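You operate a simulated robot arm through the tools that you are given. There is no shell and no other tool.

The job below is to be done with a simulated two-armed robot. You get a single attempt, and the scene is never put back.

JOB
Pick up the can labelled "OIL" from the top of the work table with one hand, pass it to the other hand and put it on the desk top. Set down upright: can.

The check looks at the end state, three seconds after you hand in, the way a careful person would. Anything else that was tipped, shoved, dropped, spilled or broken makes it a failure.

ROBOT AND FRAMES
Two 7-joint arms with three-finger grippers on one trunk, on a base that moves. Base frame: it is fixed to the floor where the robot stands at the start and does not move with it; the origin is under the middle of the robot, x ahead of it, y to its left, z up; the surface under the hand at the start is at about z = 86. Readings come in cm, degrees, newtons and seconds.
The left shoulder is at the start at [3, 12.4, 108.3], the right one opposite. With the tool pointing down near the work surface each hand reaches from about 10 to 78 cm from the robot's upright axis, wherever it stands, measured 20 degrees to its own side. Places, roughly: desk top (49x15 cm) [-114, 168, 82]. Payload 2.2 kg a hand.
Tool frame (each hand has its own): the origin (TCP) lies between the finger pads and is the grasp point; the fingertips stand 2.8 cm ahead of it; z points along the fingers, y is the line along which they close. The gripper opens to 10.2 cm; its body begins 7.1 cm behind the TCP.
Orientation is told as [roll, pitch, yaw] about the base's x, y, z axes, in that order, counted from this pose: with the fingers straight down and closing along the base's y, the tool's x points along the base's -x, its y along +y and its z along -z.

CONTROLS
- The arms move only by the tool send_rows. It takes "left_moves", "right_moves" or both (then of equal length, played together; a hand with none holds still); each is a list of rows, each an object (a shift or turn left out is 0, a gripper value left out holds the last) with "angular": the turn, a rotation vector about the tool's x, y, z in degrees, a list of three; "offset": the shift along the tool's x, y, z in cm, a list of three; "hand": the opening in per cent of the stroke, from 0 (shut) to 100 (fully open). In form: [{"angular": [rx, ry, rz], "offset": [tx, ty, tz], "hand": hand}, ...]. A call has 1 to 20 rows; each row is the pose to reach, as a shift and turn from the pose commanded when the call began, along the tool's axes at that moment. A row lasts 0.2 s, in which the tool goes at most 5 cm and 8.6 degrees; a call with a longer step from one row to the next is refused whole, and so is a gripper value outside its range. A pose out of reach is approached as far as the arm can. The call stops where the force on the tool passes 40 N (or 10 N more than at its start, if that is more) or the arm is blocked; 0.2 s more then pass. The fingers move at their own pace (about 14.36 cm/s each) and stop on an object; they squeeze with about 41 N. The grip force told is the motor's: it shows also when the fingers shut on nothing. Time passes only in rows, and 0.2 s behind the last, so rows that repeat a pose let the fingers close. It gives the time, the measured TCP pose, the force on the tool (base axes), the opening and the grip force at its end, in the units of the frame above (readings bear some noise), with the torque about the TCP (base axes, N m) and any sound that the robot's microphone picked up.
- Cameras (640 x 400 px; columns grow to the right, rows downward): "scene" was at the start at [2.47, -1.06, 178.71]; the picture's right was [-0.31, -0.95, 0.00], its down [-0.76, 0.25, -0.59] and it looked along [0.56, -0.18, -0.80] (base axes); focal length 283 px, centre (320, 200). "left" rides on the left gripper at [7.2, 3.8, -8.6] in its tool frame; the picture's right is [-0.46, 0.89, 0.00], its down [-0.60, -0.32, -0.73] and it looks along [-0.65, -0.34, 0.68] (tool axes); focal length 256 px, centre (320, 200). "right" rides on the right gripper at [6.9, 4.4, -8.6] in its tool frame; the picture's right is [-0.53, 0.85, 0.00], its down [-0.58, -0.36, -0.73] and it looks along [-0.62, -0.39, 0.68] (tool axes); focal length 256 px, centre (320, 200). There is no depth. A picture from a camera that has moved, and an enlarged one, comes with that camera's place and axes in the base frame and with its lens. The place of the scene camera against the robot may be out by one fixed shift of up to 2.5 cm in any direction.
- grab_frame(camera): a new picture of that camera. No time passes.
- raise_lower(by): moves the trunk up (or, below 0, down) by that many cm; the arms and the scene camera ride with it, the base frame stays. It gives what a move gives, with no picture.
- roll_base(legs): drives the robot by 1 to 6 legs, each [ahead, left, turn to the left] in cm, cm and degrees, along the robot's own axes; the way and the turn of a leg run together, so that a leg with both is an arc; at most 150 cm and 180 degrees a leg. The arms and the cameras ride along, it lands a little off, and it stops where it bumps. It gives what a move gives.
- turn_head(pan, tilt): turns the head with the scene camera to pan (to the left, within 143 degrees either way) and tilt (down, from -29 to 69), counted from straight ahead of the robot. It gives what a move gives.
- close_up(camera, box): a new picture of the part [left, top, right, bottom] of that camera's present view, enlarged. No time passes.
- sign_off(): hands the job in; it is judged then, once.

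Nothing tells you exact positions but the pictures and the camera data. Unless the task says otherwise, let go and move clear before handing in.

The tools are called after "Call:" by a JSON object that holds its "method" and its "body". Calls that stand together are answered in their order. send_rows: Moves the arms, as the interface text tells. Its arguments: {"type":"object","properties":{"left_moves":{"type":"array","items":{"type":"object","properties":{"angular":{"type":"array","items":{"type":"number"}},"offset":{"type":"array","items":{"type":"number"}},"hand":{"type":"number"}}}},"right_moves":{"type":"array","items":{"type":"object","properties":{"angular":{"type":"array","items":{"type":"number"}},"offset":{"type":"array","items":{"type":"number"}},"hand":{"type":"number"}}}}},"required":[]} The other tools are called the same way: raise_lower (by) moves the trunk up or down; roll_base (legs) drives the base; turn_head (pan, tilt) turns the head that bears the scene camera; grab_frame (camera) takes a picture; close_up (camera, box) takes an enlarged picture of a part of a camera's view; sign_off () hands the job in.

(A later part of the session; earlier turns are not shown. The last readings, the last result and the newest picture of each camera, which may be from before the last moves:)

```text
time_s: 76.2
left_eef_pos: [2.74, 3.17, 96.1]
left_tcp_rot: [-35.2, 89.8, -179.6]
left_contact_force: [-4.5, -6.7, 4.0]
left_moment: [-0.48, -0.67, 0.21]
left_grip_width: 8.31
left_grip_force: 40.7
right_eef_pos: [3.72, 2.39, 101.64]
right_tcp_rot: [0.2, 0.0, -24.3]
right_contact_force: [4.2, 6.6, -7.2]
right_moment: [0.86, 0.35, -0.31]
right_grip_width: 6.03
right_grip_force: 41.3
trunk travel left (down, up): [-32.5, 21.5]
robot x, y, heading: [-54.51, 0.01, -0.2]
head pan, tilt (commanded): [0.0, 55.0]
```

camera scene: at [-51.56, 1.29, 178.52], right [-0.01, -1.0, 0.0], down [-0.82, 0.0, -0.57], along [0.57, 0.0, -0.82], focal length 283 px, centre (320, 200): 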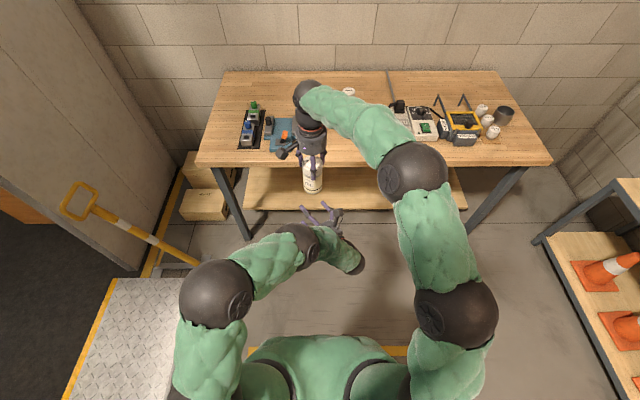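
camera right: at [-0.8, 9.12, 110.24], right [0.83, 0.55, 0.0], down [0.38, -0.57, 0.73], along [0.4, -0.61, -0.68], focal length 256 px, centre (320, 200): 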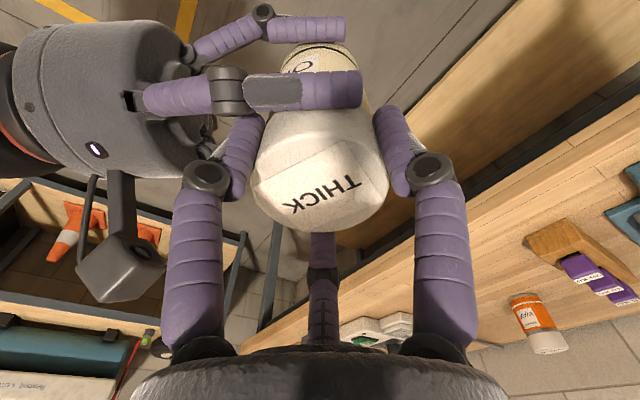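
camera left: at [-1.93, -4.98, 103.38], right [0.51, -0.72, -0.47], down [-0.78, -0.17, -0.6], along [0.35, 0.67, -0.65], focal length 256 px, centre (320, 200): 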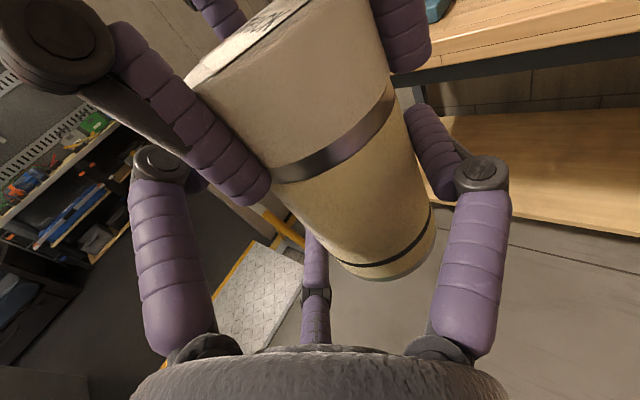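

The left hand now grips the can at 40.7 N (8.3 cm finger setting) with modest internal forces. I'll command a firm squeeze and check pictures before releasing the right.

Call:
{"method": "send_rows", "body": {"left_moves": [{"hand": 60}, {"hand": 30}, {"hand": 0}, {"hand": 0}]}}

Call:
{"method": "grab_frame", "body": {"camera": "left"}}

Call:
{"method": "grab_frame", "body": {"camera": "right"}}

Call:
{"method": "close_up", "body": {"camera": "scene", "box": [250, 130, 410, 270]}}

```text
time_s: 77.2
left_eef_pos: [2.67, 3.13, 96.0]
left_tcp_rot: [-43.0, 89.7, 172.5]
left_contact_force: [-8.0, -13.2, 5.7]
left_moment: [-0.24, -0.56, 0.24]
left_grip_width: 8.31
left_grip_force: 41.2
right_eef_pos: [3.76, 2.44, 101.81]
right_tcp_rot: [0.2, 0.1, -24.3]
right_contact_force: [6.8, 13.4, -11.1]
right_moment: [0.98, 0.12, -0.42]
right_grip_width: 6.03
right_grip_force: 40.9
trunk travel left (down, up): [-32.5, 21.5]
robot x, y, heading: [-54.12, -0.11, -0.4]
head pan, tilt (commanded): [0.0, 55.0]
```

```text
taken
camera left: at [-2.0, -4.9, 103.41], right [0.51, -0.72, -0.47], down [-0.78, -0.17, -0.6], along [0.35, 0.67, -0.65], focal length 256 px, centre (320, 200)
```

left: 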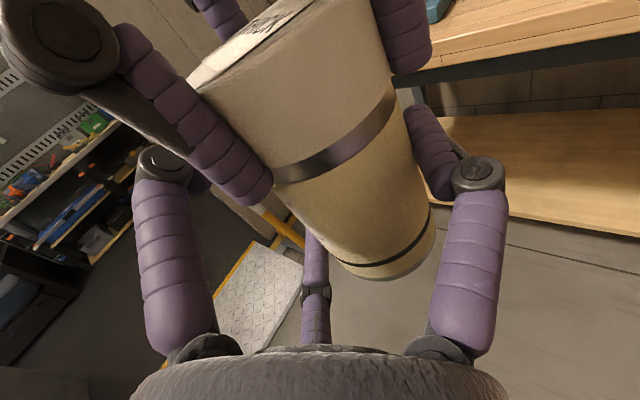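

```text
taken
camera right: at [-0.82, 9.19, 110.23], right [0.83, 0.55, 0.0], down [0.38, -0.57, 0.73], along [0.4, -0.61, -0.68], focal length 256 px, centre (320, 200)
```

right: 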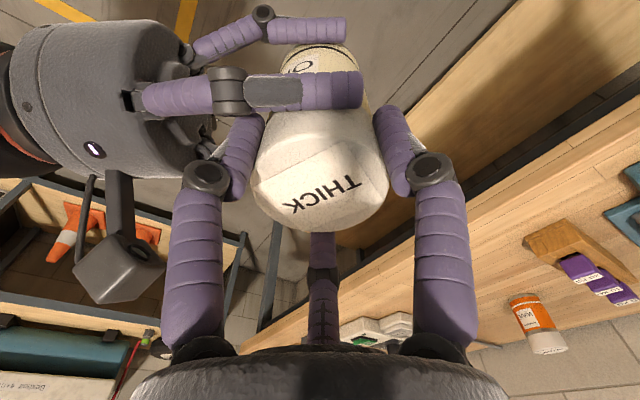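

```text
2.86 times, centred on (330, 200) of scene
camera zoom: at [-51.57, 1.36, 178.52], right [-0.01, -1.0, 0.0], down [-0.82, 0.0, -0.57], along [0.57, 0.0, -0.82], focal length 809 px, centre (291, 200)
```

zoom: 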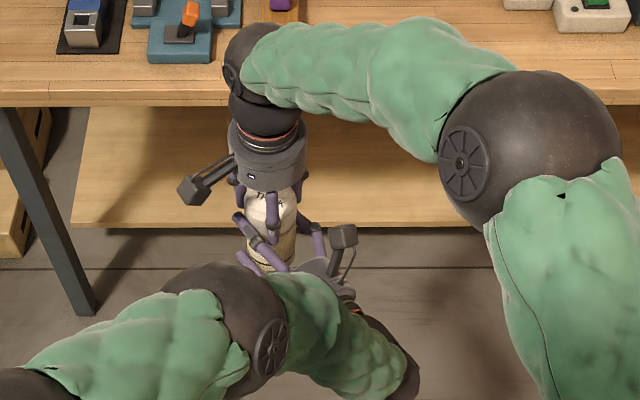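

The grip is firm but there's about 14 N pushing the left hand backwards. I'll relax that by easing the left hand back a couple of millimetres before the right lets go.

Call:
{"method": "send_rows", "body": {"left_moves": [{"offset": [0.05, 0.05, -0.1]}, {"offset": [0.05, 0.05, -0.2]}, {"offset": [0.05, 0.05, -0.2]}]}}

```text
time_s: 78.0
left_eef_pos: [2.68, 3.2, 96.06]
left_tcp_rot: [-32.6, 89.6, -176.9]
left_contact_force: [5.0, -6.2, 0.2]
left_moment: [-0.44, 0.03, -0.2]
left_grip_width: 8.29
left_grip_force: 40.7
right_eef_pos: [3.68, 2.2, 101.66]
right_tcp_rot: [-0.1, 0.1, -24.4]
right_contact_force: [-5.6, 5.2, -1.8]
right_moment: [0.78, 0.31, 0.17]
right_grip_width: 6.06
right_grip_force: 40.9
trunk travel left (down, up): [-32.5, 21.5]
robot x, y, heading: [-54.23, -0.2, -0.2]
head pan, tilt (commanded): [0.0, 55.0]
```

The backward push is gone. Now I'll open the right hand just slightly (to about 6.8 cm) and watch whether the can stays put in the left.

Call:
{"method": "send_rows", "body": {"right_moves": [{"hand": 62}, {"hand": 65}, {"hand": 67}, {"hand": 67}]}}

Call:
{"method": "grab_frame", "body": {"camera": "left"}}

Call:
{"method": "grab_frame", "body": {"camera": "right"}}

```text
time_s: 79.0
left_eef_pos: [2.6, 3.03, 96.28]
left_tcp_rot: [-38.5, 89.7, 177.1]
left_contact_force: [-0.3, 0.1, -0.3]
left_moment: [0.0, 0.07, -0.03]
left_grip_width: 8.27
left_grip_force: 40.6
right_eef_pos: [3.67, 2.35, 101.64]
right_tcp_rot: [-0.1, 0.0, -24.4]
right_contact_force: [-0.3, -0.5, -0.2]
right_moment: [0.0, 0.02, 0.02]
right_grip_width: 6.85
right_grip_force: 0.2
trunk travel left (down, up): [-32.5, 21.5]
robot x, y, heading: [-54.33, -0.02, -0.3]
head pan, tilt (commanded): [0.0, 55.0]
```

```text
taken
camera left: at [-2.06, -5.01, 103.48], right [0.51, -0.72, -0.47], down [-0.78, -0.17, -0.6], along [0.35, 0.67, -0.65], focal length 256 px, centre (320, 200)
```

left: 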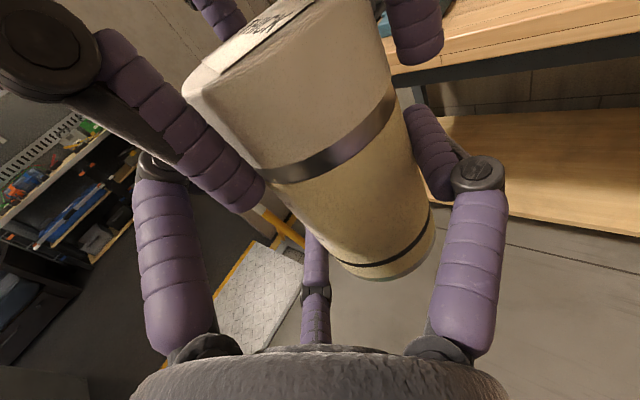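

```text
taken
camera right: at [-0.82, 9.15, 110.24], right [0.83, 0.55, 0.0], down [0.38, -0.57, 0.73], along [0.4, -0.61, -0.68], focal length 256 px, centre (320, 200)
```

right: 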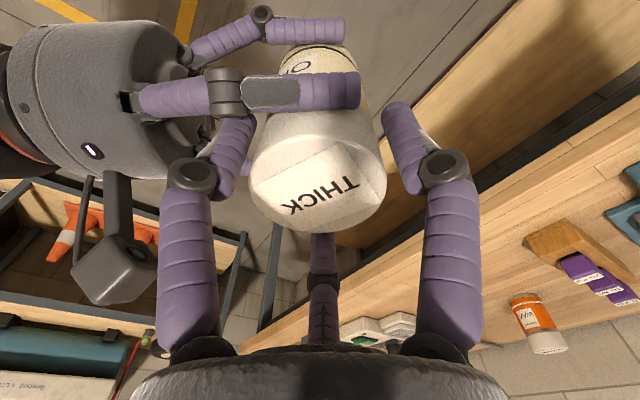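

The right hand is free and the can hasn't moved. The left force reading looks low, so I'll take another reading before lifting the right hand away.

Call:
{"method": "send_rows", "body": {"left_moves": [{"hand": 0}, {"hand": 0}]}}

```text
time_s: 79.6
left_eef_pos: [2.6, 2.99, 96.16]
left_tcp_rot: [-38.7, 89.6, 176.8]
left_contact_force: [0.6, -0.3, 0.3]
left_moment: [0.04, 0.05, 0.02]
left_grip_width: 8.27
left_grip_force: 40.9
right_eef_pos: [3.69, 2.31, 101.67]
right_tcp_rot: [0.0, 0.1, -24.3]
right_contact_force: [0.4, -0.3, -0.3]
right_moment: [-0.02, 0.02, -0.02]
right_grip_width: 6.81
right_grip_force: 0.0
trunk travel left (down, up): [-32.5, 21.5]
robot x, y, heading: [-54.45, 0.03, -0.1]
head pan, tilt (commanded): [0.0, 55.0]
```

The can isn't moving and the right fingers show visible gaps, so the left hand has it. I'll raise the right hand straight up slowly.

Call:
{"method": "send_rows", "body": {"right_moves": [{"offset": [0, 0, -0.5]}, {"offset": [0, 0, -1.0]}, {"offset": [0, 0, -2.0]}, {"offset": [0, 0, -3.0]}, {"offset": [0, 0, -4.5]}, {"offset": [0, 0, -6.0]}, {"offset": [0, 0, -6.0]}]}}

Call:
{"method": "grab_frame", "body": {"camera": "right"}}

Call:
{"method": "grab_frame", "body": {"camera": "left"}}

```text
time_s: 81.2
left_eef_pos: [2.69, 3.06, 96.09]
left_tcp_rot: [-37.8, 89.7, 177.8]
left_contact_force: [-0.3, 0.7, 0.1]
left_moment: [0.06, 0.04, 0.0]
left_grip_width: 8.28
left_grip_force: 41.4
right_eef_pos: [3.83, 2.17, 107.71]
right_tcp_rot: [0.0, 0.0, -24.2]
right_contact_force: [0.7, 0.0, 0.6]
right_moment: [-0.01, -0.05, -0.03]
right_grip_width: 6.84
right_grip_force: 0.0
trunk travel left (down, up): [-32.5, 21.5]
robot x, y, heading: [-54.12, 0.35, -0.3]
head pan, tilt (commanded): [0.0, 55.0]
```

```text
taken
camera right: at [-0.82, 9.03, 116.28], right [0.83, 0.55, 0.0], down [0.38, -0.57, 0.73], along [0.4, -0.61, -0.68], focal length 256 px, centre (320, 200)
```

right: 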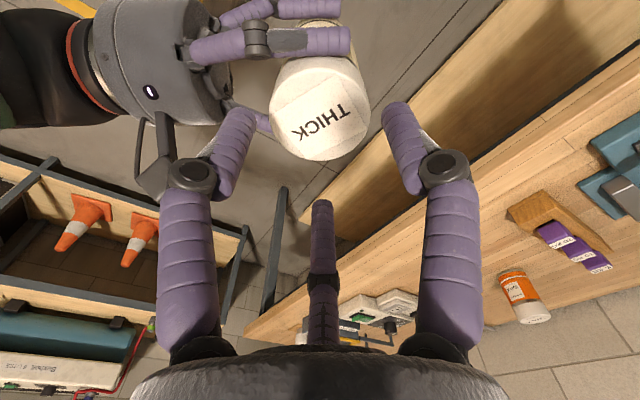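

```text
taken
camera left: at [-2.05, -5.01, 103.48], right [0.51, -0.72, -0.47], down [-0.78, -0.17, -0.6], along [0.35, 0.67, -0.65], focal length 256 px, centre (320, 200)
```

left: 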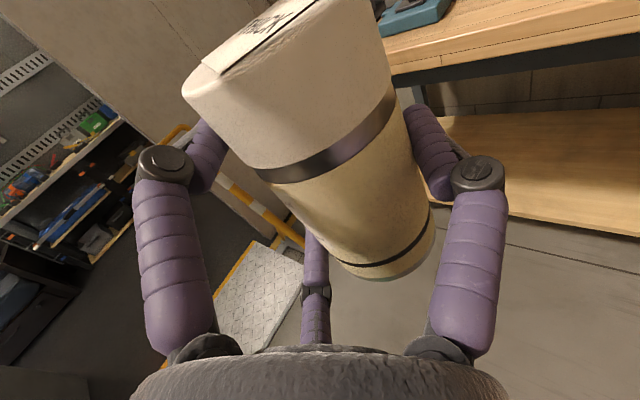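

The handover worked: the can is in the left hand, upright, and the right hand is clear above it. I'll retract the right hand up and to the right, then inspect how the can sits.

Call:
{"method": "send_rows", "body": {"right_moves": [{"offset": [0, 0, -3.5]}, {"offset": [0, 0, -7]}, {"offset": [0, 0, -10]}, {"offset": [-1.8, -4.0, -10]}, {"offset": [-3.6, -8.0, -10]}, {"offset": [-5.4, -12.0, -10]}, {"offset": [-7.2, -16.0, -10]}, {"offset": [-9.0, -20.0, -10]}, {"offset": [-9.0, -20.0, -10]}]}}

Call:
{"method": "grab_frame", "body": {"camera": "right"}}

Call:
{"method": "close_up", "body": {"camera": "scene", "box": [250, 130, 410, 270]}}

Call:
{"method": "grab_frame", "body": {"camera": "left"}}

```text
time_s: 83.2
left_eef_pos: [2.66, 3.25, 96.08]
left_tcp_rot: [-32.5, 89.7, -176.8]
left_contact_force: [0.9, 0.3, -0.4]
left_moment: [0.01, 0.03, -0.02]
left_grip_width: 8.29
left_grip_force: 41.2
right_eef_pos: [3.67, -19.75, 117.6]
right_tcp_rot: [-0.1, 0.1, -24.2]
right_contact_force: [0.3, 0.1, -0.4]
right_moment: [-0.03, 0.01, 0.02]
right_grip_width: 6.82
right_grip_force: 0.1
trunk travel left (down, up): [-32.5, 21.5]
robot x, y, heading: [-54.33, 0.1, -0.3]
head pan, tilt (commanded): [0.0, 55.0]
```

```text
taken
camera right: at [-0.86, -12.88, 126.26], right [0.83, 0.55, 0.0], down [0.38, -0.57, 0.73], along [0.4, -0.61, -0.68], focal length 256 px, centre (320, 200)
```

right: 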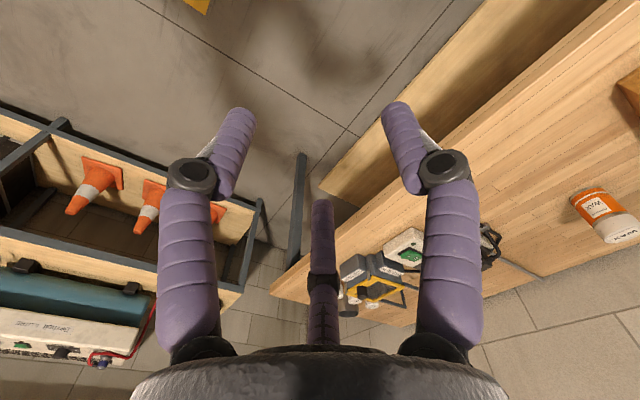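

```text
2.86 times, centred on (330, 200) of scene
camera zoom: at [-51.56, 1.47, 178.52], right [-0.01, -1.0, 0.0], down [-0.82, 0.0, -0.57], along [0.57, 0.0, -0.82], focal length 809 px, centre (291, 200)
```

zoom: 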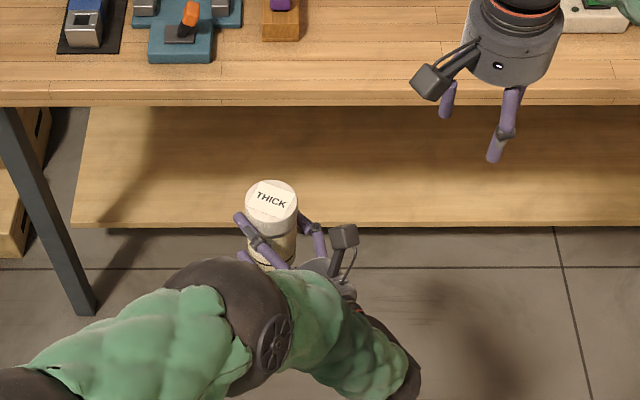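

```text
taken
camera left: at [-2.06, -4.95, 103.48], right [0.51, -0.72, -0.47], down [-0.78, -0.17, -0.6], along [0.35, 0.67, -0.65], focal length 256 px, centre (320, 200)
```

left: 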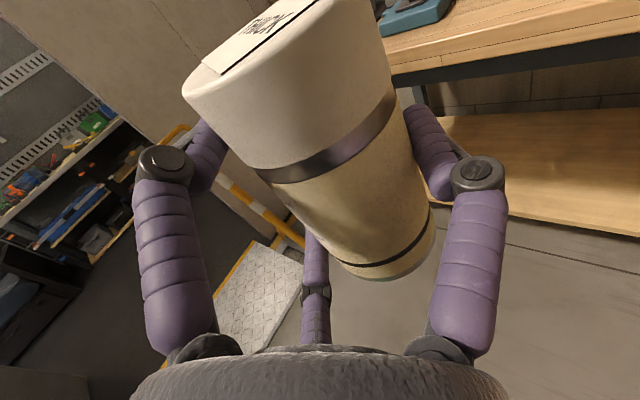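

The can sits squarely in the left hand. I'll raise the trunk 10 cm for travel clearance, turn left toward the doorway, and line up with its centre (x≈-34).

Call:
{"method": "raise_lower", "body": {"by": 10}}

Call:
{"method": "roll_base", "body": {"legs": [[0, 0, 45], [0, 0, 45]]}}

Call:
{"method": "turn_head", "body": {"pan": 0, "tilt": 40}}

Call:
{"method": "grab_frame", "body": {"camera": "scene"}}

Call:
{"method": "grab_frame", "body": {"camera": "left"}}

```text
time_s: 84.5
left_eef_pos: [2.7, 3.05, 106.14]
left_tcp_rot: [-40.1, 89.5, 175.6]
left_contact_force: [0.7, 1.1, -4.8]
left_moment: [0.04, 0.06, 0.01]
left_grip_width: 8.28
left_grip_force: 41.0
right_eef_pos: [3.79, -19.87, 127.71]
right_tcp_rot: [0.0, 0.1, -24.3]
right_contact_force: [-1.0, -0.7, -1.2]
right_moment: [-0.01, 0.01, 0.02]
right_grip_width: 6.82
right_grip_force: 0.0
trunk travel left (down, up): [-42.5, 11.5]
robot x, y, heading: [-54.34, 0.26, -0.6]
head pan, tilt (commanded): [0.0, 55.0]
```

```text
time_s: 89.0
left_eef_pos: [-56.42, 57.23, 106.09]
left_tcp_rot: [-37.6, 89.7, -93.0]
left_contact_force: [-0.8, 0.6, -3.9]
left_moment: [-0.03, 0.04, 0.02]
left_grip_width: 8.29
left_grip_force: 40.8
right_eef_pos: [-33.53, 57.82, 127.65]
right_tcp_rot: [0.0, 0.0, 64.9]
right_contact_force: [-0.2, 0.6, 0.3]
right_moment: [0.01, 0.04, -0.01]
right_grip_width: 6.84
right_grip_force: 0.0
trunk travel left (down, up): [-42.5, 11.5]
robot x, y, heading: [-54.38, 0.0, 89.0]
head pan, tilt (commanded): [0.0, 55.0]
```

```text
time_s: 89.8
left_eef_pos: [-56.48, 57.19, 106.15]
left_tcp_rot: [-39.1, 89.7, -94.3]
left_contact_force: [-0.1, 0.1, -4.6]
left_moment: [-0.03, 0.04, 0.02]
left_grip_width: 8.28
left_grip_force: 40.7
right_eef_pos: [-33.43, 57.93, 127.69]
right_tcp_rot: [-0.1, 0.0, 64.9]
right_contact_force: [-0.2, -0.1, -1.1]
right_moment: [-0.02, -0.01, -0.01]
right_grip_width: 6.83
right_grip_force: 0.0
trunk travel left (down, up): [-42.5, 11.5]
robot x, y, heading: [-54.13, 0.14, 88.9]
head pan, tilt (commanded): [0.0, 40.0]
```

```text
taken
camera scene: at [-55.72, 6.95, 190.58], right [1.0, -0.02, 0.0], down [-0.01, -0.64, -0.77], along [0.02, 0.77, -0.64], focal length 283 px, centre (320, 200)
```

scene: 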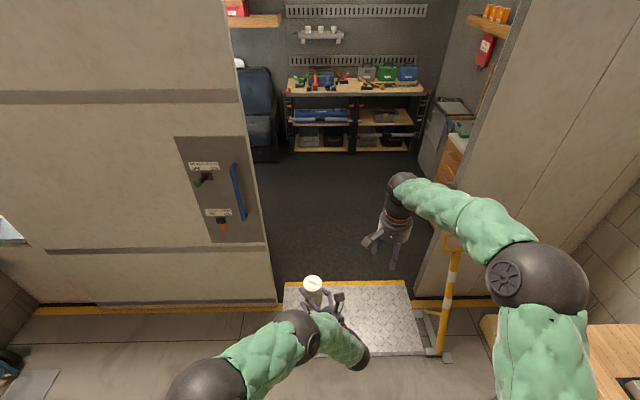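

```text
taken
camera left: at [-48.3, 52.29, 113.48], right [0.73, 0.5, -0.47], down [0.16, -0.79, -0.6], along [-0.67, 0.36, -0.65], focal length 256 px, centre (320, 200)
```

left: 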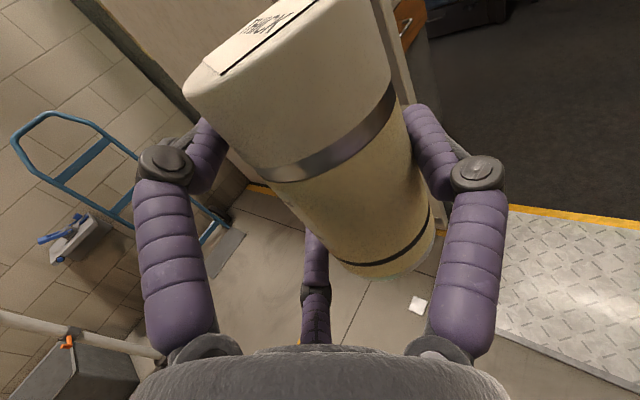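

The robot faces the doorway with the can steady. I'll strafe right to the doorway centreline, square the heading, and creep forward part-way.

Call:
{"method": "roll_base", "body": {"legs": [[0, -21, 1]]}}

Call:
{"method": "roll_base", "body": {"legs": [[40, 0, 0]]}}

Call:
{"method": "grab_frame", "body": {"camera": "scene"}}

```text
time_s: 91.4
left_eef_pos: [-36.38, 56.91, 106.03]
left_tcp_rot: [-44.3, 89.6, -98.5]
left_contact_force: [-0.1, -0.3, -4.3]
left_moment: [-0.04, 0.09, 0.0]
left_grip_width: 8.29
left_grip_force: 40.5
right_eef_pos: [-13.43, 58.07, 127.71]
right_tcp_rot: [0.0, 0.1, 65.9]
right_contact_force: [0.8, -1.2, -0.5]
right_moment: [0.03, 0.0, 0.01]
right_grip_width: 6.84
right_grip_force: 0.0
trunk travel left (down, up): [-42.5, 11.5]
robot x, y, heading: [-33.01, 0.01, 90.0]
head pan, tilt (commanded): [0.0, 40.0]
```

```text
time_s: 93.9
left_eef_pos: [-35.97, 97.41, 105.95]
left_tcp_rot: [-39.6, 89.6, -94.1]
left_contact_force: [-0.3, -0.6, -4.5]
left_moment: [-0.03, 0.06, 0.03]
left_grip_width: 8.25
left_grip_force: 41.3
right_eef_pos: [-12.99, 98.23, 127.72]
right_tcp_rot: [0.0, 0.0, 65.5]
right_contact_force: [-0.8, 0.7, 0.4]
right_moment: [-0.02, 0.02, 0.01]
right_grip_width: 6.82
right_grip_force: 0.2
trunk travel left (down, up): [-42.5, 11.5]
robot x, y, heading: [-32.9, 40.29, 89.8]
head pan, tilt (commanded): [0.0, 40.0]
```

```text
taken
camera scene: at [-34.6, 47.28, 190.58], right [1.0, -0.01, 0.0], down [0.0, -0.64, -0.77], along [0.01, 0.77, -0.64], focal length 283 px, centre (320, 200)
```

scene: 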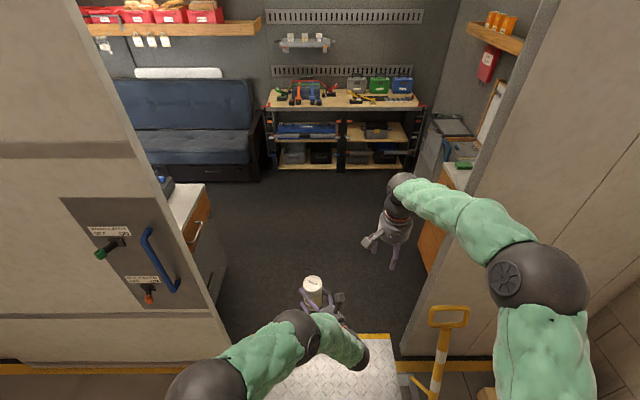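

Inside the doorway I can see the white-topped desk on the left behind the door panel and a cabinet on the right. I'll continue ahead onto the plate and see whether the base rolls freely.

Call:
{"method": "roll_base", "body": {"legs": [[40, 0, 0]]}}

Call:
{"method": "grab_frame", "body": {"camera": "scene"}}

Call:
{"method": "grab_frame", "body": {"camera": "left"}}

```text
time_s: 96.5
left_eef_pos: [-35.35, 137.86, 106.34]
left_tcp_rot: [-46.3, 89.7, -101.1]
left_contact_force: [0.4, 0.8, -4.1]
left_moment: [-0.06, 0.05, -0.01]
left_grip_width: 8.28
left_grip_force: 41.7
right_eef_pos: [-12.38, 138.8, 127.6]
right_tcp_rot: [-0.1, 0.0, 65.4]
right_contact_force: [-0.2, -0.3, 0.2]
right_moment: [-0.03, -0.02, 0.03]
right_grip_width: 6.84
right_grip_force: 0.0
trunk travel left (down, up): [-42.5, 11.5]
robot x, y, heading: [-32.58, 81.27, 89.2]
head pan, tilt (commanded): [0.0, 40.0]
```

```text
taken
camera scene: at [-34.23, 84.59, 191.01], right [1.0, -0.01, 0.0], down [-0.01, -0.63, -0.78], along [0.01, 0.78, -0.63], focal length 283 px, centre (320, 200)
```

scene: 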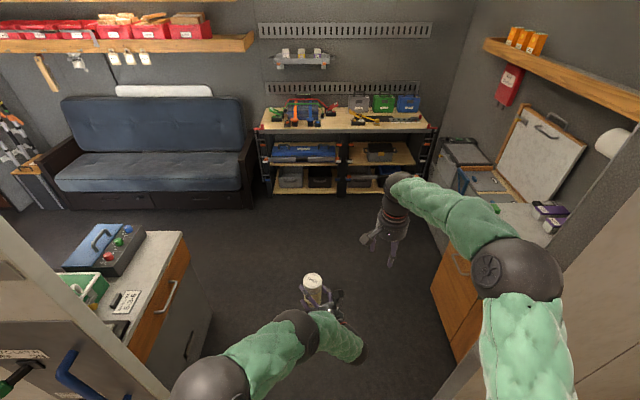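

```text
taken
camera left: at [-27.26, 133.18, 113.66], right [0.72, 0.51, -0.47], down [0.16, -0.78, -0.6], along [-0.67, 0.36, -0.65], focal length 256 px, centre (320, 200)
```

left: 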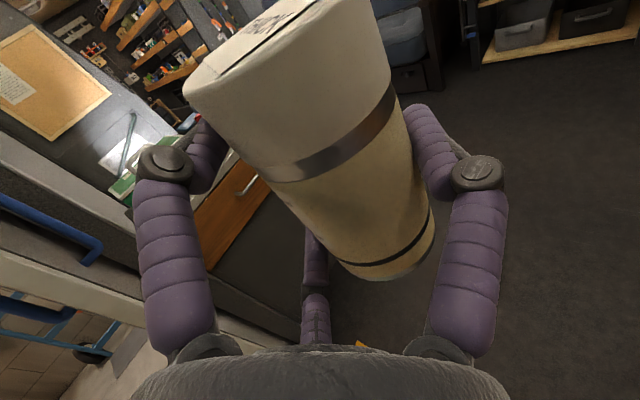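

The base is rolling up the plate with a very slight pitch, and I can now see the desk top with several items. I'll zoom in on it to find free space.

Call:
{"method": "close_up", "body": {"camera": "scene", "box": [40, 200, 240, 360]}}

Call:
{"method": "turn_head", "body": {"pan": 40, "tilt": 35}}

Call:
{"method": "grab_frame", "body": {"camera": "scene"}}

```text
2.50 times, centred on (140, 280) of scene
camera zoom: at [-34.23, 84.59, 191.01], right [1.0, -0.01, 0.0], down [-0.01, -0.63, -0.78], along [0.01, 0.78, -0.63], focal length 708 px, centre (770, 0)
```

zoom: 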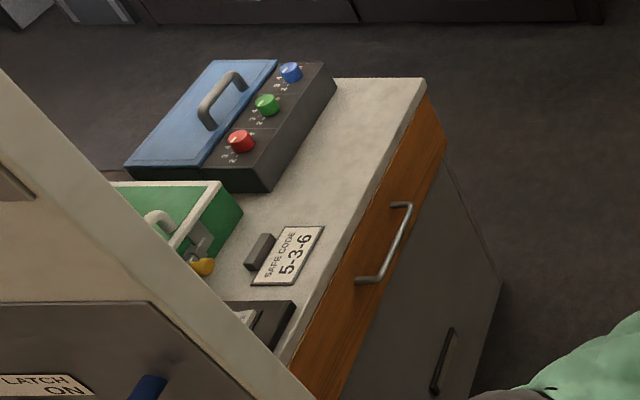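

```text
time_s: 97.5
left_eef_pos: [-35.34, 139.64, 105.26]
left_tcp_rot: [-40.5, 88.8, -95.5]
left_contact_force: [0.4, 0.2, -3.7]
left_moment: [-0.07, 0.04, 0.0]
left_grip_width: 8.25
left_grip_force: 40.8
right_eef_pos: [-12.44, 140.52, 126.46]
right_tcp_rot: [-0.2, 0.8, 65.4]
right_contact_force: [0.8, -0.2, -0.3]
right_moment: [-0.03, 0.0, -0.03]
right_grip_width: 6.85
right_grip_force: 0.0
trunk travel left (down, up): [-42.5, 11.5]
robot x, y, heading: [-32.65, 81.08, 89.4]
head pan, tilt (commanded): [40.0, 35.0]
```

```text
taken
camera scene: at [-39.9, 82.62, 191.75], right [0.77, 0.63, 0.01], down [0.36, -0.43, -0.83], along [-0.52, 0.64, -0.56], focal length 283 px, centre (320, 200)
```

scene: 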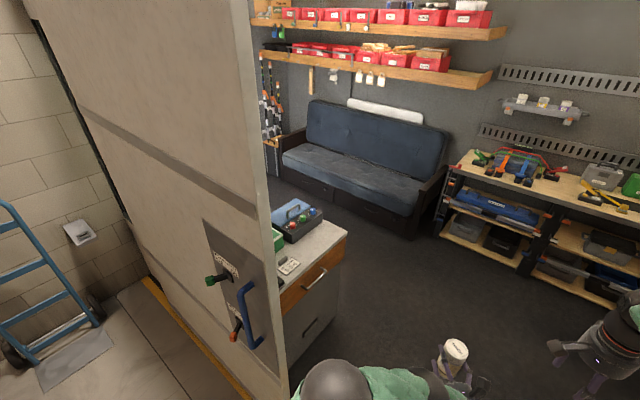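

The desk's free strip is between the front edge (x≈-106) and the console (x≈-125), for y from about 160 to 193. I need to know how low the can sits relative to the left fingers, so I'll zoom in on the held can.

Call:
{"method": "close_up", "body": {"camera": "left", "box": [240, 120, 520, 300]}}

Call:
{"method": "close_up", "body": {"camera": "left", "box": [140, 0, 460, 200]}}

```text
2.22 times, centred on (380, 210) of left
camera zoom: at [-27.32, 134.86, 112.65], right [0.72, 0.5, -0.48], down [0.16, -0.79, -0.59], along [-0.67, 0.35, -0.65], focal length 569 px, centre (187, 178)
```

zoom: 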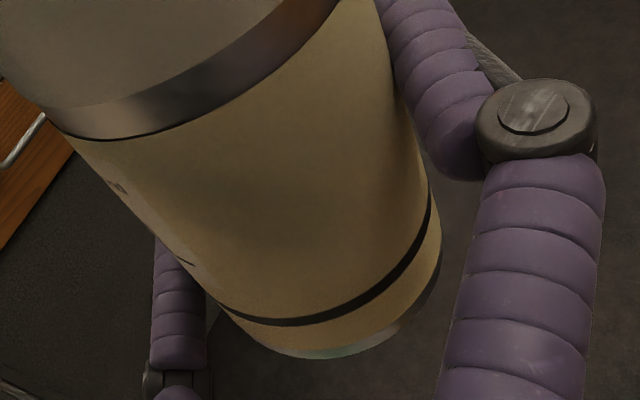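

```text
2.00 times, centred on (300, 100) of left
camera zoom: at [-27.32, 134.86, 112.65], right [0.72, 0.5, -0.48], down [0.16, -0.79, -0.59], along [-0.67, 0.35, -0.65], focal length 512 px, centre (360, 400)
```

zoom: 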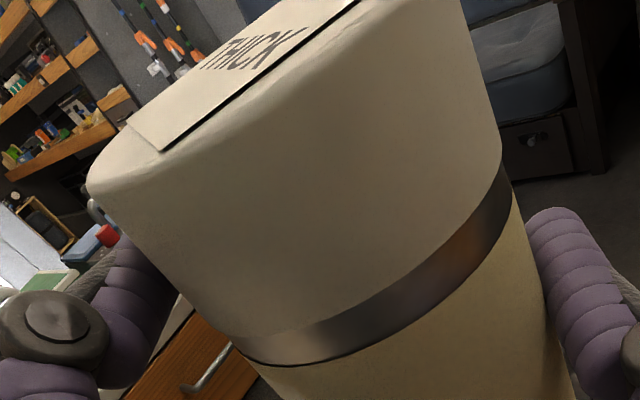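

The can's base is about 5.2 cm below the left TCP, and the lower finger knuckle reaches slightly lower, so at the desk I'll need a very low release (under 1 cm). Now I continue through the doorway in steps.

Call:
{"method": "roll_base", "body": {"legs": [[40, 0, 0.5]]}}

Call:
{"method": "grab_frame", "body": {"camera": "scene"}}

```text
time_s: 100.0
left_eef_pos: [-37.01, 172.82, 106.58]
left_tcp_rot: [147.5, 89.0, 93.6]
left_contact_force: [0.0, -0.5, -3.1]
left_moment: [-0.06, 0.03, -0.01]
left_grip_width: 8.25
left_grip_force: 40.8
right_eef_pos: [-14.1, 173.55, 128.21]
right_tcp_rot: [0.7, -1.5, 66.4]
right_contact_force: [0.1, 1.1, -0.7]
right_moment: [0.04, 0.02, 0.02]
right_grip_width: 6.82
right_grip_force: 0.0
trunk travel left (down, up): [-42.5, 11.5]
robot x, y, heading: [-33.36, 118.45, 90.2]
head pan, tilt (commanded): [40.0, 35.0]
stopped in leg 1: the robot was blocked; the commanded pose is now the measured one
```

```text
taken
camera scene: at [-39.76, 121.2, 191.79], right [0.83, 0.55, 0.01], down [0.32, -0.46, -0.83], along [-0.45, 0.69, -0.56], focal length 283 px, centre (320, 200)
```

scene: 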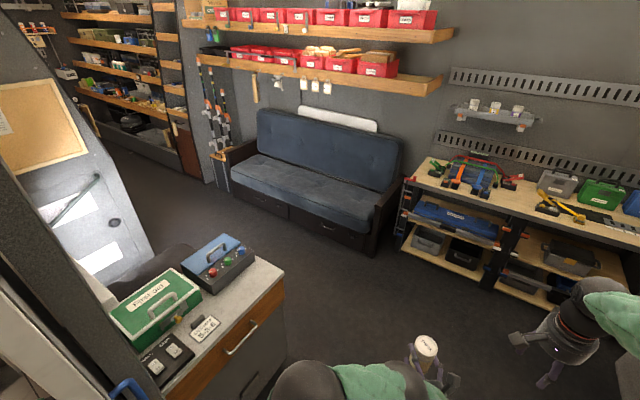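

The base reported a block at y≈118. I'll look down around the base to see what it touched before doing anything else.

Call:
{"method": "turn_head", "body": {"pan": 0, "tilt": 69}}

Call:
{"method": "grab_frame", "body": {"camera": "scene"}}

Call:
{"method": "turn_head", "body": {"pan": 90, "tilt": 60}}

Call:
{"method": "grab_frame", "body": {"camera": "scene"}}

Call:
{"method": "turn_head", "body": {"pan": -100, "tilt": 60}}

Call:
{"method": "grab_frame", "body": {"camera": "scene"}}

Call:
{"method": "turn_head", "body": {"pan": 140, "tilt": 60}}

Call:
{"method": "grab_frame", "body": {"camera": "scene"}}

```text
time_s: 101.1
left_eef_pos: [-37.66, 175.62, 105.55]
left_tcp_rot: [-6.7, 90.0, -60.3]
left_contact_force: [-2.2, -1.2, -3.6]
left_moment: [-0.06, -0.07, -0.17]
left_grip_width: 8.27
left_grip_force: 40.8
right_eef_pos: [-14.93, 176.95, 127.51]
right_tcp_rot: [0.2, -0.5, 66.8]
right_contact_force: [-1.4, -2.2, 0.9]
right_moment: [0.2, -0.11, -0.01]
right_grip_width: 6.84
right_grip_force: 0.0
trunk travel left (down, up): [-42.5, 11.5]
robot x, y, heading: [-33.19, 119.58, 90.9]
head pan, tilt (commanded): [0.0, 68.8]
```

```text
taken
camera scene: at [-35.73, 125.53, 187.34], right [1.0, 0.01, 0.0], down [0.01, -0.94, -0.35], along [0.0, 0.35, -0.94], focal length 283 px, centre (320, 200)
```

scene: 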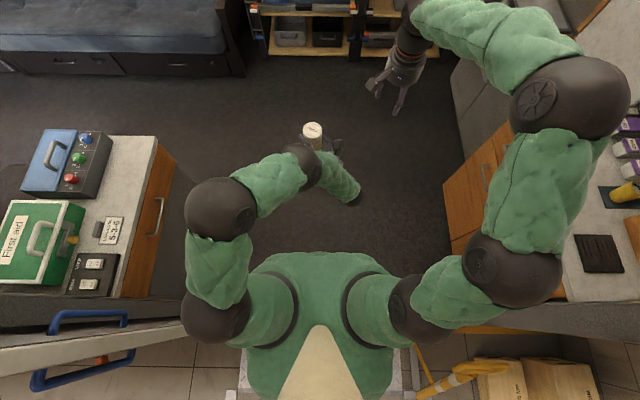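

```text
time_s: 102.8
left_eef_pos: [-37.08, 176.25, 105.13]
left_tcp_rot: [-58.6, 89.6, -112.4]
left_contact_force: [-0.3, -0.3, -5.2]
left_moment: [-0.03, 0.04, -0.03]
left_grip_width: 8.26
left_grip_force: 41.2
right_eef_pos: [-14.33, 177.59, 126.73]
right_tcp_rot: [0.1, 0.1, 66.6]
right_contact_force: [-0.1, 0.0, 0.4]
right_moment: [0.03, 0.01, 0.02]
right_grip_width: 6.85
right_grip_force: 0.1
trunk travel left (down, up): [-42.5, 11.5]
robot x, y, heading: [-33.08, 119.35, 90.7]
head pan, tilt (commanded): [90.0, 60.0]
```

```text
taken
camera scene: at [-41.36, 121.03, 188.3], right [-0.01, 1.0, -0.02], down [0.87, 0.0, -0.5], along [-0.5, -0.02, -0.87], focal length 283 px, centre (320, 200)
```

scene: 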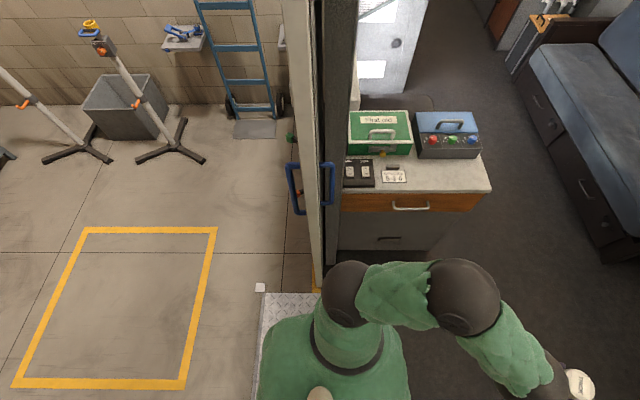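

```text
time_s: 105.6
left_eef_pos: [-36.98, 176.27, 105.23]
left_tcp_rot: [-58.7, 89.4, -112.3]
left_contact_force: [-1.0, -0.5, -4.8]
left_moment: [-0.02, 0.01, -0.02]
left_grip_width: 8.25
left_grip_force: 41.4
right_eef_pos: [-14.13, 177.67, 126.75]
right_tcp_rot: [0.1, 0.1, 66.7]
right_contact_force: [0.3, 0.1, 0.5]
right_moment: [-0.02, -0.01, 0.02]
right_grip_width: 6.84
right_grip_force: 0.0
trunk travel left (down, up): [-42.5, 11.5]
robot x, y, heading: [-33.07, 119.11, 90.3]
head pan, tilt (commanded): [-100.0, 60.0]
```

```text
taken
camera scene: at [-28.11, 120.03, 188.33], right [-0.16, -0.99, 0.02], down [-0.85, 0.13, -0.5], along [0.49, -0.1, -0.86], focal length 283 px, centre (320, 200)
```

scene: 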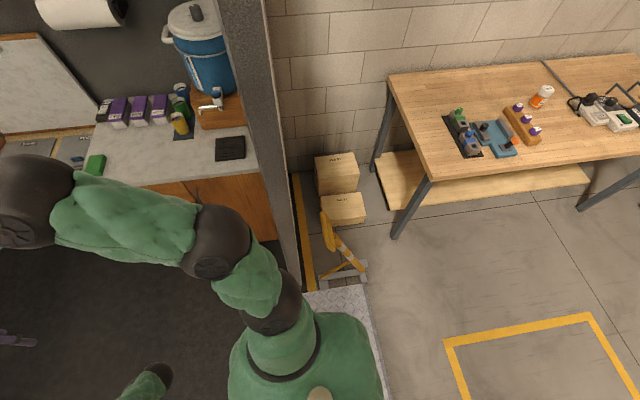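

```text
time_s: 109.0
left_eef_pos: [-37.07, 176.27, 105.21]
left_tcp_rot: [-58.6, 89.4, -112.2]
left_contact_force: [0.2, -0.3, -4.7]
left_moment: [-0.08, 0.04, 0.01]
left_grip_width: 8.24
left_grip_force: 41.2
right_eef_pos: [-14.16, 177.76, 126.79]
right_tcp_rot: [0.1, 0.1, 66.8]
right_contact_force: [0.2, 0.7, -0.3]
right_moment: [0.01, -0.02, 0.03]
right_grip_width: 6.84
right_grip_force: 0.0
trunk travel left (down, up): [-42.5, 11.5]
robot x, y, heading: [-33.2, 119.24, 90.6]
head pan, tilt (commanded): [140.0, 60.0]
```

```text
taken
camera scene: at [-38.92, 115.97, 188.4], right [-0.77, 0.63, -0.01], down [0.55, 0.66, -0.51], along [-0.32, -0.4, -0.86], focal length 283 px, centre (320, 200)
```

scene: 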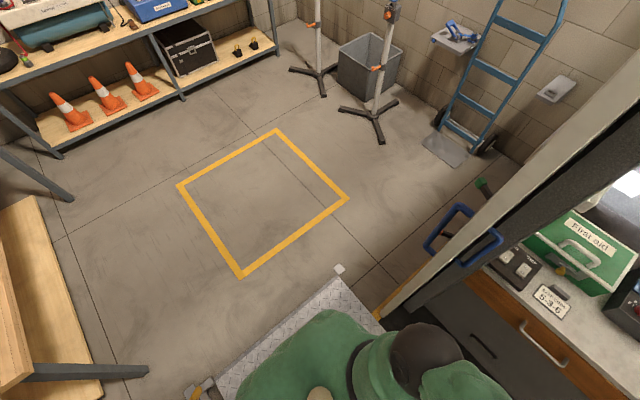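

Nothing is visibly touching; the robot has settled level in the doorway, probably after rocking over the plate edge. I'll try another short leg forward.

Call:
{"method": "roll_base", "body": {"legs": [[20, 0, 0]]}}

Call:
{"method": "turn_head", "body": {"pan": 60, "tilt": 55}}

Call:
{"method": "grab_frame", "body": {"camera": "scene"}}

```text
time_s: 110.5
left_eef_pos: [-37.29, 195.75, 105.09]
left_tcp_rot: [-56.5, 89.5, -110.2]
left_contact_force: [1.0, -0.2, -4.4]
left_moment: [-0.03, 0.01, 0.04]
left_grip_width: 8.25
left_grip_force: 40.6
right_eef_pos: [-14.52, 197.5, 126.62]
right_tcp_rot: [-0.1, 0.0, 66.8]
right_contact_force: [-0.5, 1.2, -0.2]
right_moment: [0.02, 0.0, 0.0]
right_grip_width: 6.82
right_grip_force: 0.0
trunk travel left (down, up): [-42.5, 11.5]
robot x, y, heading: [-33.5, 138.95, 90.6]
head pan, tilt (commanded): [140.0, 60.0]
```

```text
time_s: 112.1
left_eef_pos: [-37.36, 194.16, 105.86]
left_tcp_rot: [167.1, 89.4, 113.4]
left_contact_force: [0.0, -0.1, -5.1]
left_moment: [-0.05, 0.07, -0.04]
left_grip_width: 8.26
left_grip_force: 41.3
right_eef_pos: [-14.49, 195.33, 127.35]
right_tcp_rot: [0.6, -0.8, 66.8]
right_contact_force: [-0.4, 0.8, -0.2]
right_moment: [-0.01, 0.0, -0.01]
right_grip_width: 6.84
right_grip_force: 0.0
trunk travel left (down, up): [-42.5, 11.5]
robot x, y, heading: [-33.28, 139.08, 90.4]
head pan, tilt (commanded): [60.0, 55.0]
```

```text
taken
camera scene: at [-41.21, 144.28, 188.83], right [0.49, 0.87, -0.02], down [0.71, -0.41, -0.57], along [-0.5, 0.26, -0.82], focal length 283 px, centre (320, 200)
```

scene: 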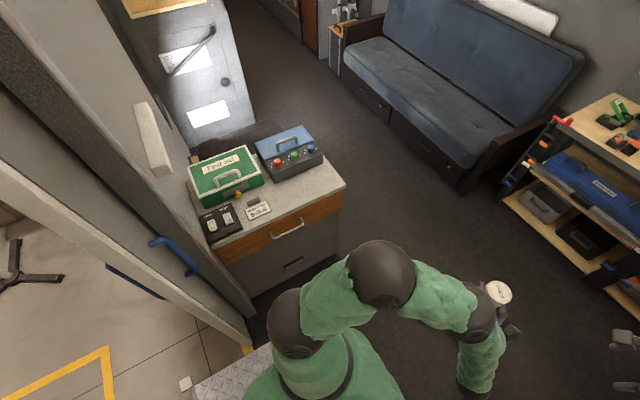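

It moves freely again. I'll drive on until the base is fully inside and off the plate.

Call:
{"method": "roll_base", "body": {"legs": [[35, 0, 0]]}}

Call:
{"method": "grab_frame", "body": {"camera": "scene"}}

Call:
{"method": "grab_frame", "body": {"camera": "left"}}

```text
time_s: 114.3
left_eef_pos: [-37.39, 228.7, 105.84]
left_tcp_rot: [163.2, 89.4, 109.4]
left_contact_force: [-0.5, 0.3, -5.6]
left_moment: [-0.02, 0.04, 0.0]
left_grip_width: 8.26
left_grip_force: 41.2
right_eef_pos: [-14.51, 229.61, 127.28]
right_tcp_rot: [0.5, -0.7, 66.5]
right_contact_force: [0.2, 0.1, 0.9]
right_moment: [-0.04, -0.02, 0.0]
right_grip_width: 6.83
right_grip_force: 0.0
trunk travel left (down, up): [-42.5, 11.5]
robot x, y, heading: [-34.0, 173.69, 90.2]
head pan, tilt (commanded): [60.0, 55.0]
```

```text
taken
camera scene: at [-41.52, 175.54, 188.52], right [0.49, 0.87, 0.0], down [0.71, -0.4, -0.57], along [-0.5, 0.28, -0.82], focal length 283 px, centre (320, 200)
```

scene: 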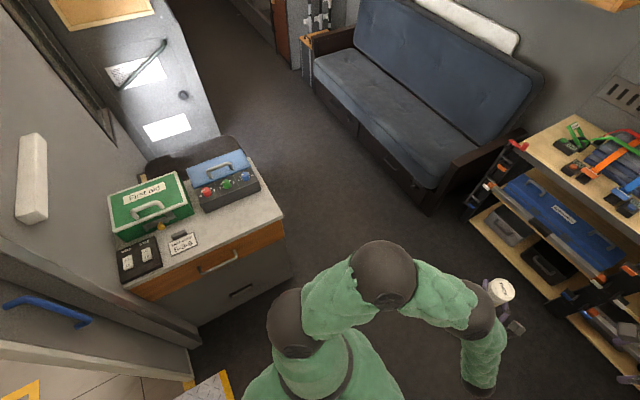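

```text
taken
camera left: at [-29.23, 223.9, 113.09], right [0.71, 0.53, -0.46], down [0.17, -0.77, -0.61], along [-0.68, 0.36, -0.64], focal length 256 px, centre (320, 200)
```

left: 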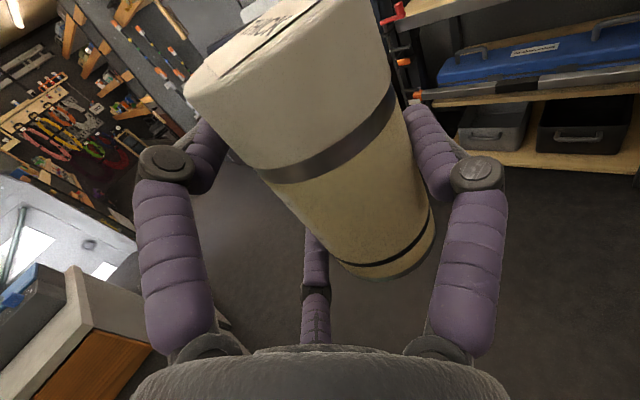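

The robot is inside with the desk to its left; the free area spans roughly x -125…-108, y 158…194. I'll turn left to face the desk, still well clear of it.

Call:
{"method": "roll_base", "body": {"legs": [[0, 0, 42], [0, 0, 42]]}}

Call:
{"method": "turn_head", "body": {"pan": 5, "tilt": 45}}

Call:
{"method": "grab_frame", "body": {"camera": "scene"}}

Call:
{"method": "grab_frame", "body": {"camera": "left"}}

Call:
{"method": "grab_frame", "body": {"camera": "right"}}

```text
time_s: 118.7
left_eef_pos: [-88.88, 174.23, 105.87]
left_tcp_rot: [162.6, 89.4, -165.8]
left_contact_force: [-0.4, 0.1, -4.3]
left_moment: [-0.03, -0.03, -0.01]
left_grip_width: 8.28
left_grip_force: 40.6
right_eef_pos: [-87.96, 197.02, 127.43]
right_tcp_rot: [0.5, -1.0, 152.1]
right_contact_force: [0.5, 0.8, -0.4]
right_moment: [0.01, 0.01, 0.0]
right_grip_width: 6.82
right_grip_force: 0.1
trunk travel left (down, up): [-42.5, 11.5]
robot x, y, heading: [-33.33, 173.87, 175.7]
head pan, tilt (commanded): [60.0, 55.0]
```

```text
time_s: 119.9
left_eef_pos: [-88.89, 174.26, 105.86]
left_tcp_rot: [163.8, 89.4, -164.6]
left_contact_force: [0.4, -0.1, -4.3]
left_moment: [-0.04, -0.02, -0.01]
left_grip_width: 8.26
left_grip_force: 40.7
right_eef_pos: [-88.02, 197.26, 127.48]
right_tcp_rot: [0.4, -0.9, 152.0]
right_contact_force: [-0.9, -0.4, -0.1]
right_moment: [-0.01, -0.02, -0.01]
right_grip_width: 6.83
right_grip_force: 0.1
trunk travel left (down, up): [-42.5, 11.5]
robot x, y, heading: [-34.09, 173.29, 176.1]
head pan, tilt (commanded): [5.0, 45.0]
```

```text
taken
camera scene: at [-40.48, 174.5, 189.86], right [-0.02, 1.0, 0.0], down [0.71, 0.01, -0.71], along [-0.71, -0.01, -0.71], focal length 283 px, centre (320, 200)
```

scene: 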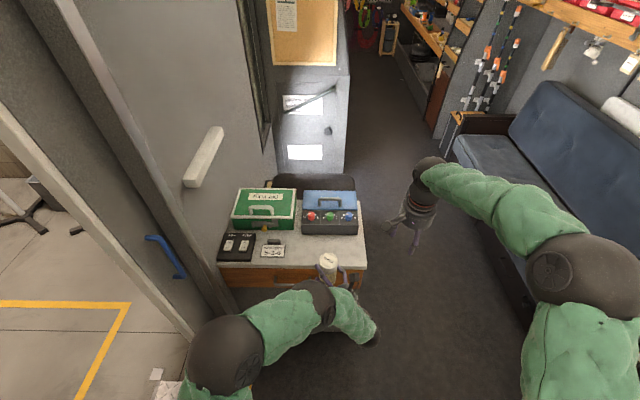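

```text
taken
camera left: at [-83.41, 182.05, 113.1], right [-0.47, 0.75, -0.46], down [0.78, 0.11, -0.61], along [-0.41, -0.65, -0.64], focal length 256 px, centre (320, 200)
```

left: 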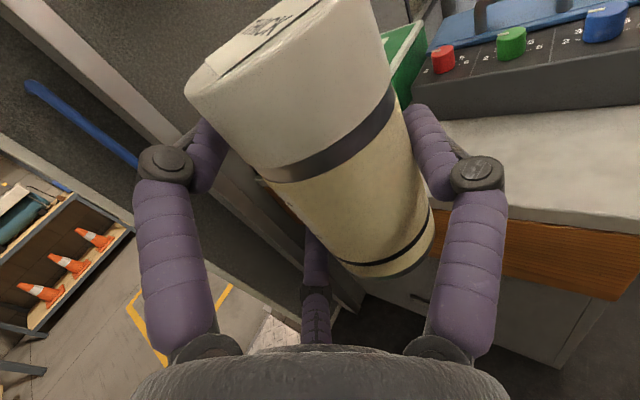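

```text
taken
camera right: at [-83.93, 190.1, 135.89], right [-0.87, -0.5, 0.02], down [-0.33, 0.59, 0.74], along [-0.37, 0.63, -0.68], focal length 256 px, centre (320, 200)
```

right: 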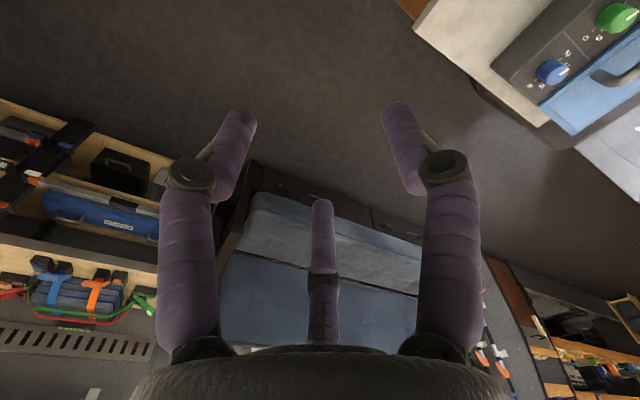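

The left camera now views the desk corner, console and free strip directly. I'll zoom to measure the front edge and the console position from this more reliable camera.

Call:
{"method": "close_up", "body": {"camera": "left", "box": [400, 20, 640, 240]}}

Call:
{"method": "close_up", "body": {"camera": "scene", "box": [200, 160, 400, 300]}}

```text
1.82 times, centred on (520, 130) of left
camera zoom: at [-83.41, 182.05, 113.1], right [-0.47, 0.75, -0.46], down [0.78, 0.11, -0.61], along [-0.41, -0.65, -0.64], focal length 465 px, centre (-44, 327)
```

zoom: 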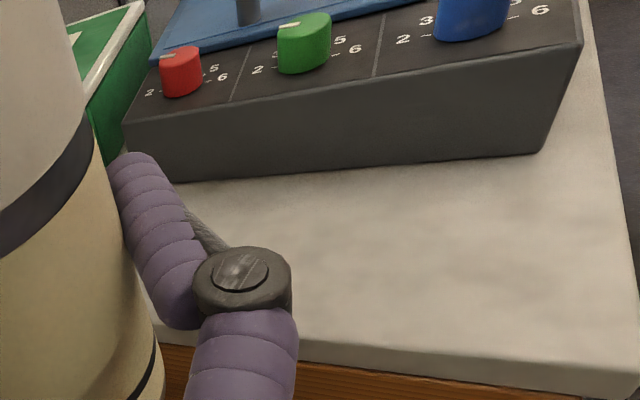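

```text
2.86 times, centred on (300, 230) of scene
camera zoom: at [-40.48, 174.5, 189.86], right [-0.02, 1.0, 0.0], down [0.71, 0.01, -0.71], along [-0.71, -0.01, -0.71], focal length 809 px, centre (377, 114)
```

zoom: 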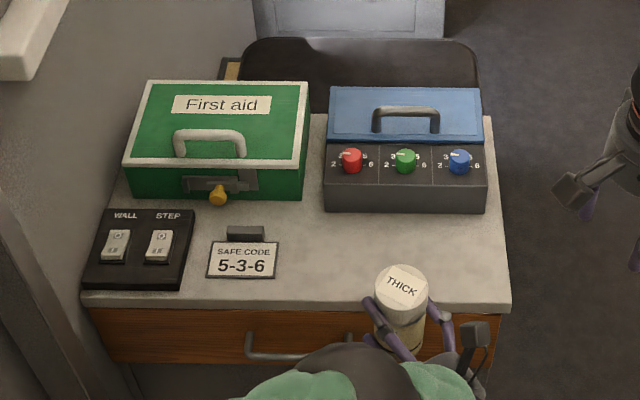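

The desk's front edge is at x≈-106.7, the console front at x≈-124, and the free strip between them is clear for y≈160–192. I'll lower the trunk so the can is a few centimetres above desk height, then drive in so the can ends up near (-114, 176).

Call:
{"method": "raise_lower", "body": {"by": -12}}

Call:
{"method": "roll_base", "body": {"legs": [[14, 0.9, 0]]}}

Call:
{"method": "grab_frame", "body": {"camera": "left"}}

Call:
{"method": "grab_frame", "body": {"camera": "scene"}}

```text
time_s: 121.4
left_eef_pos: [-88.96, 174.24, 93.95]
left_tcp_rot: [162.1, 89.5, -166.4]
left_contact_force: [0.5, -0.4, -4.4]
left_moment: [-0.05, -0.05, -0.01]
left_grip_width: 8.27
left_grip_force: 41.0
right_eef_pos: [-88.11, 197.16, 115.42]
right_tcp_rot: [0.4, -0.9, 151.9]
right_contact_force: [0.2, 0.4, 0.2]
right_moment: [0.01, -0.02, 0.03]
right_grip_width: 6.84
right_grip_force: 0.1
trunk travel left (down, up): [-30.5, 23.5]
robot x, y, heading: [-33.6, 173.6, 175.9]
head pan, tilt (commanded): [5.0, 45.0]
```

```text
time_s: 122.8
left_eef_pos: [-103.21, 174.55, 93.74]
left_tcp_rot: [167.5, 89.5, -160.9]
left_contact_force: [-1.2, -0.4, -4.4]
left_moment: [-0.04, -0.03, 0.02]
left_grip_width: 8.28
left_grip_force: 40.8
right_eef_pos: [-102.38, 197.21, 115.32]
right_tcp_rot: [0.4, -0.8, 151.9]
right_contact_force: [-0.7, -0.4, -1.4]
right_moment: [-0.02, -0.04, -0.01]
right_grip_width: 6.83
right_grip_force: 0.0
trunk travel left (down, up): [-30.5, 23.5]
robot x, y, heading: [-48.0, 173.83, 175.8]
head pan, tilt (commanded): [5.0, 45.0]
```

```text
taken
camera left: at [-97.69, 182.24, 101.02], right [-0.47, 0.75, -0.46], down [0.78, 0.11, -0.61], along [-0.41, -0.65, -0.64], focal length 256 px, centre (320, 200)
```

left: 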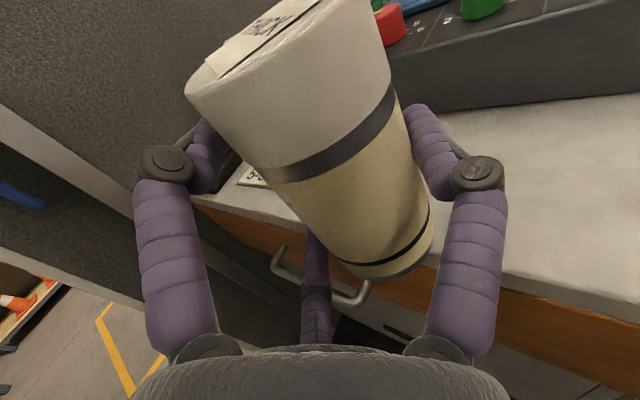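

```text
taken
camera scene: at [-54.89, 174.63, 177.85], right [-0.01, 1.0, 0.0], down [0.71, 0.01, -0.71], along [-0.71, -0.01, -0.71], focal length 283 px, centre (320, 200)
```

scene: 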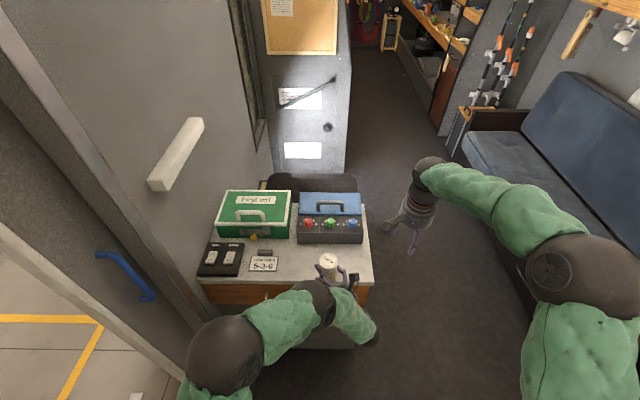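

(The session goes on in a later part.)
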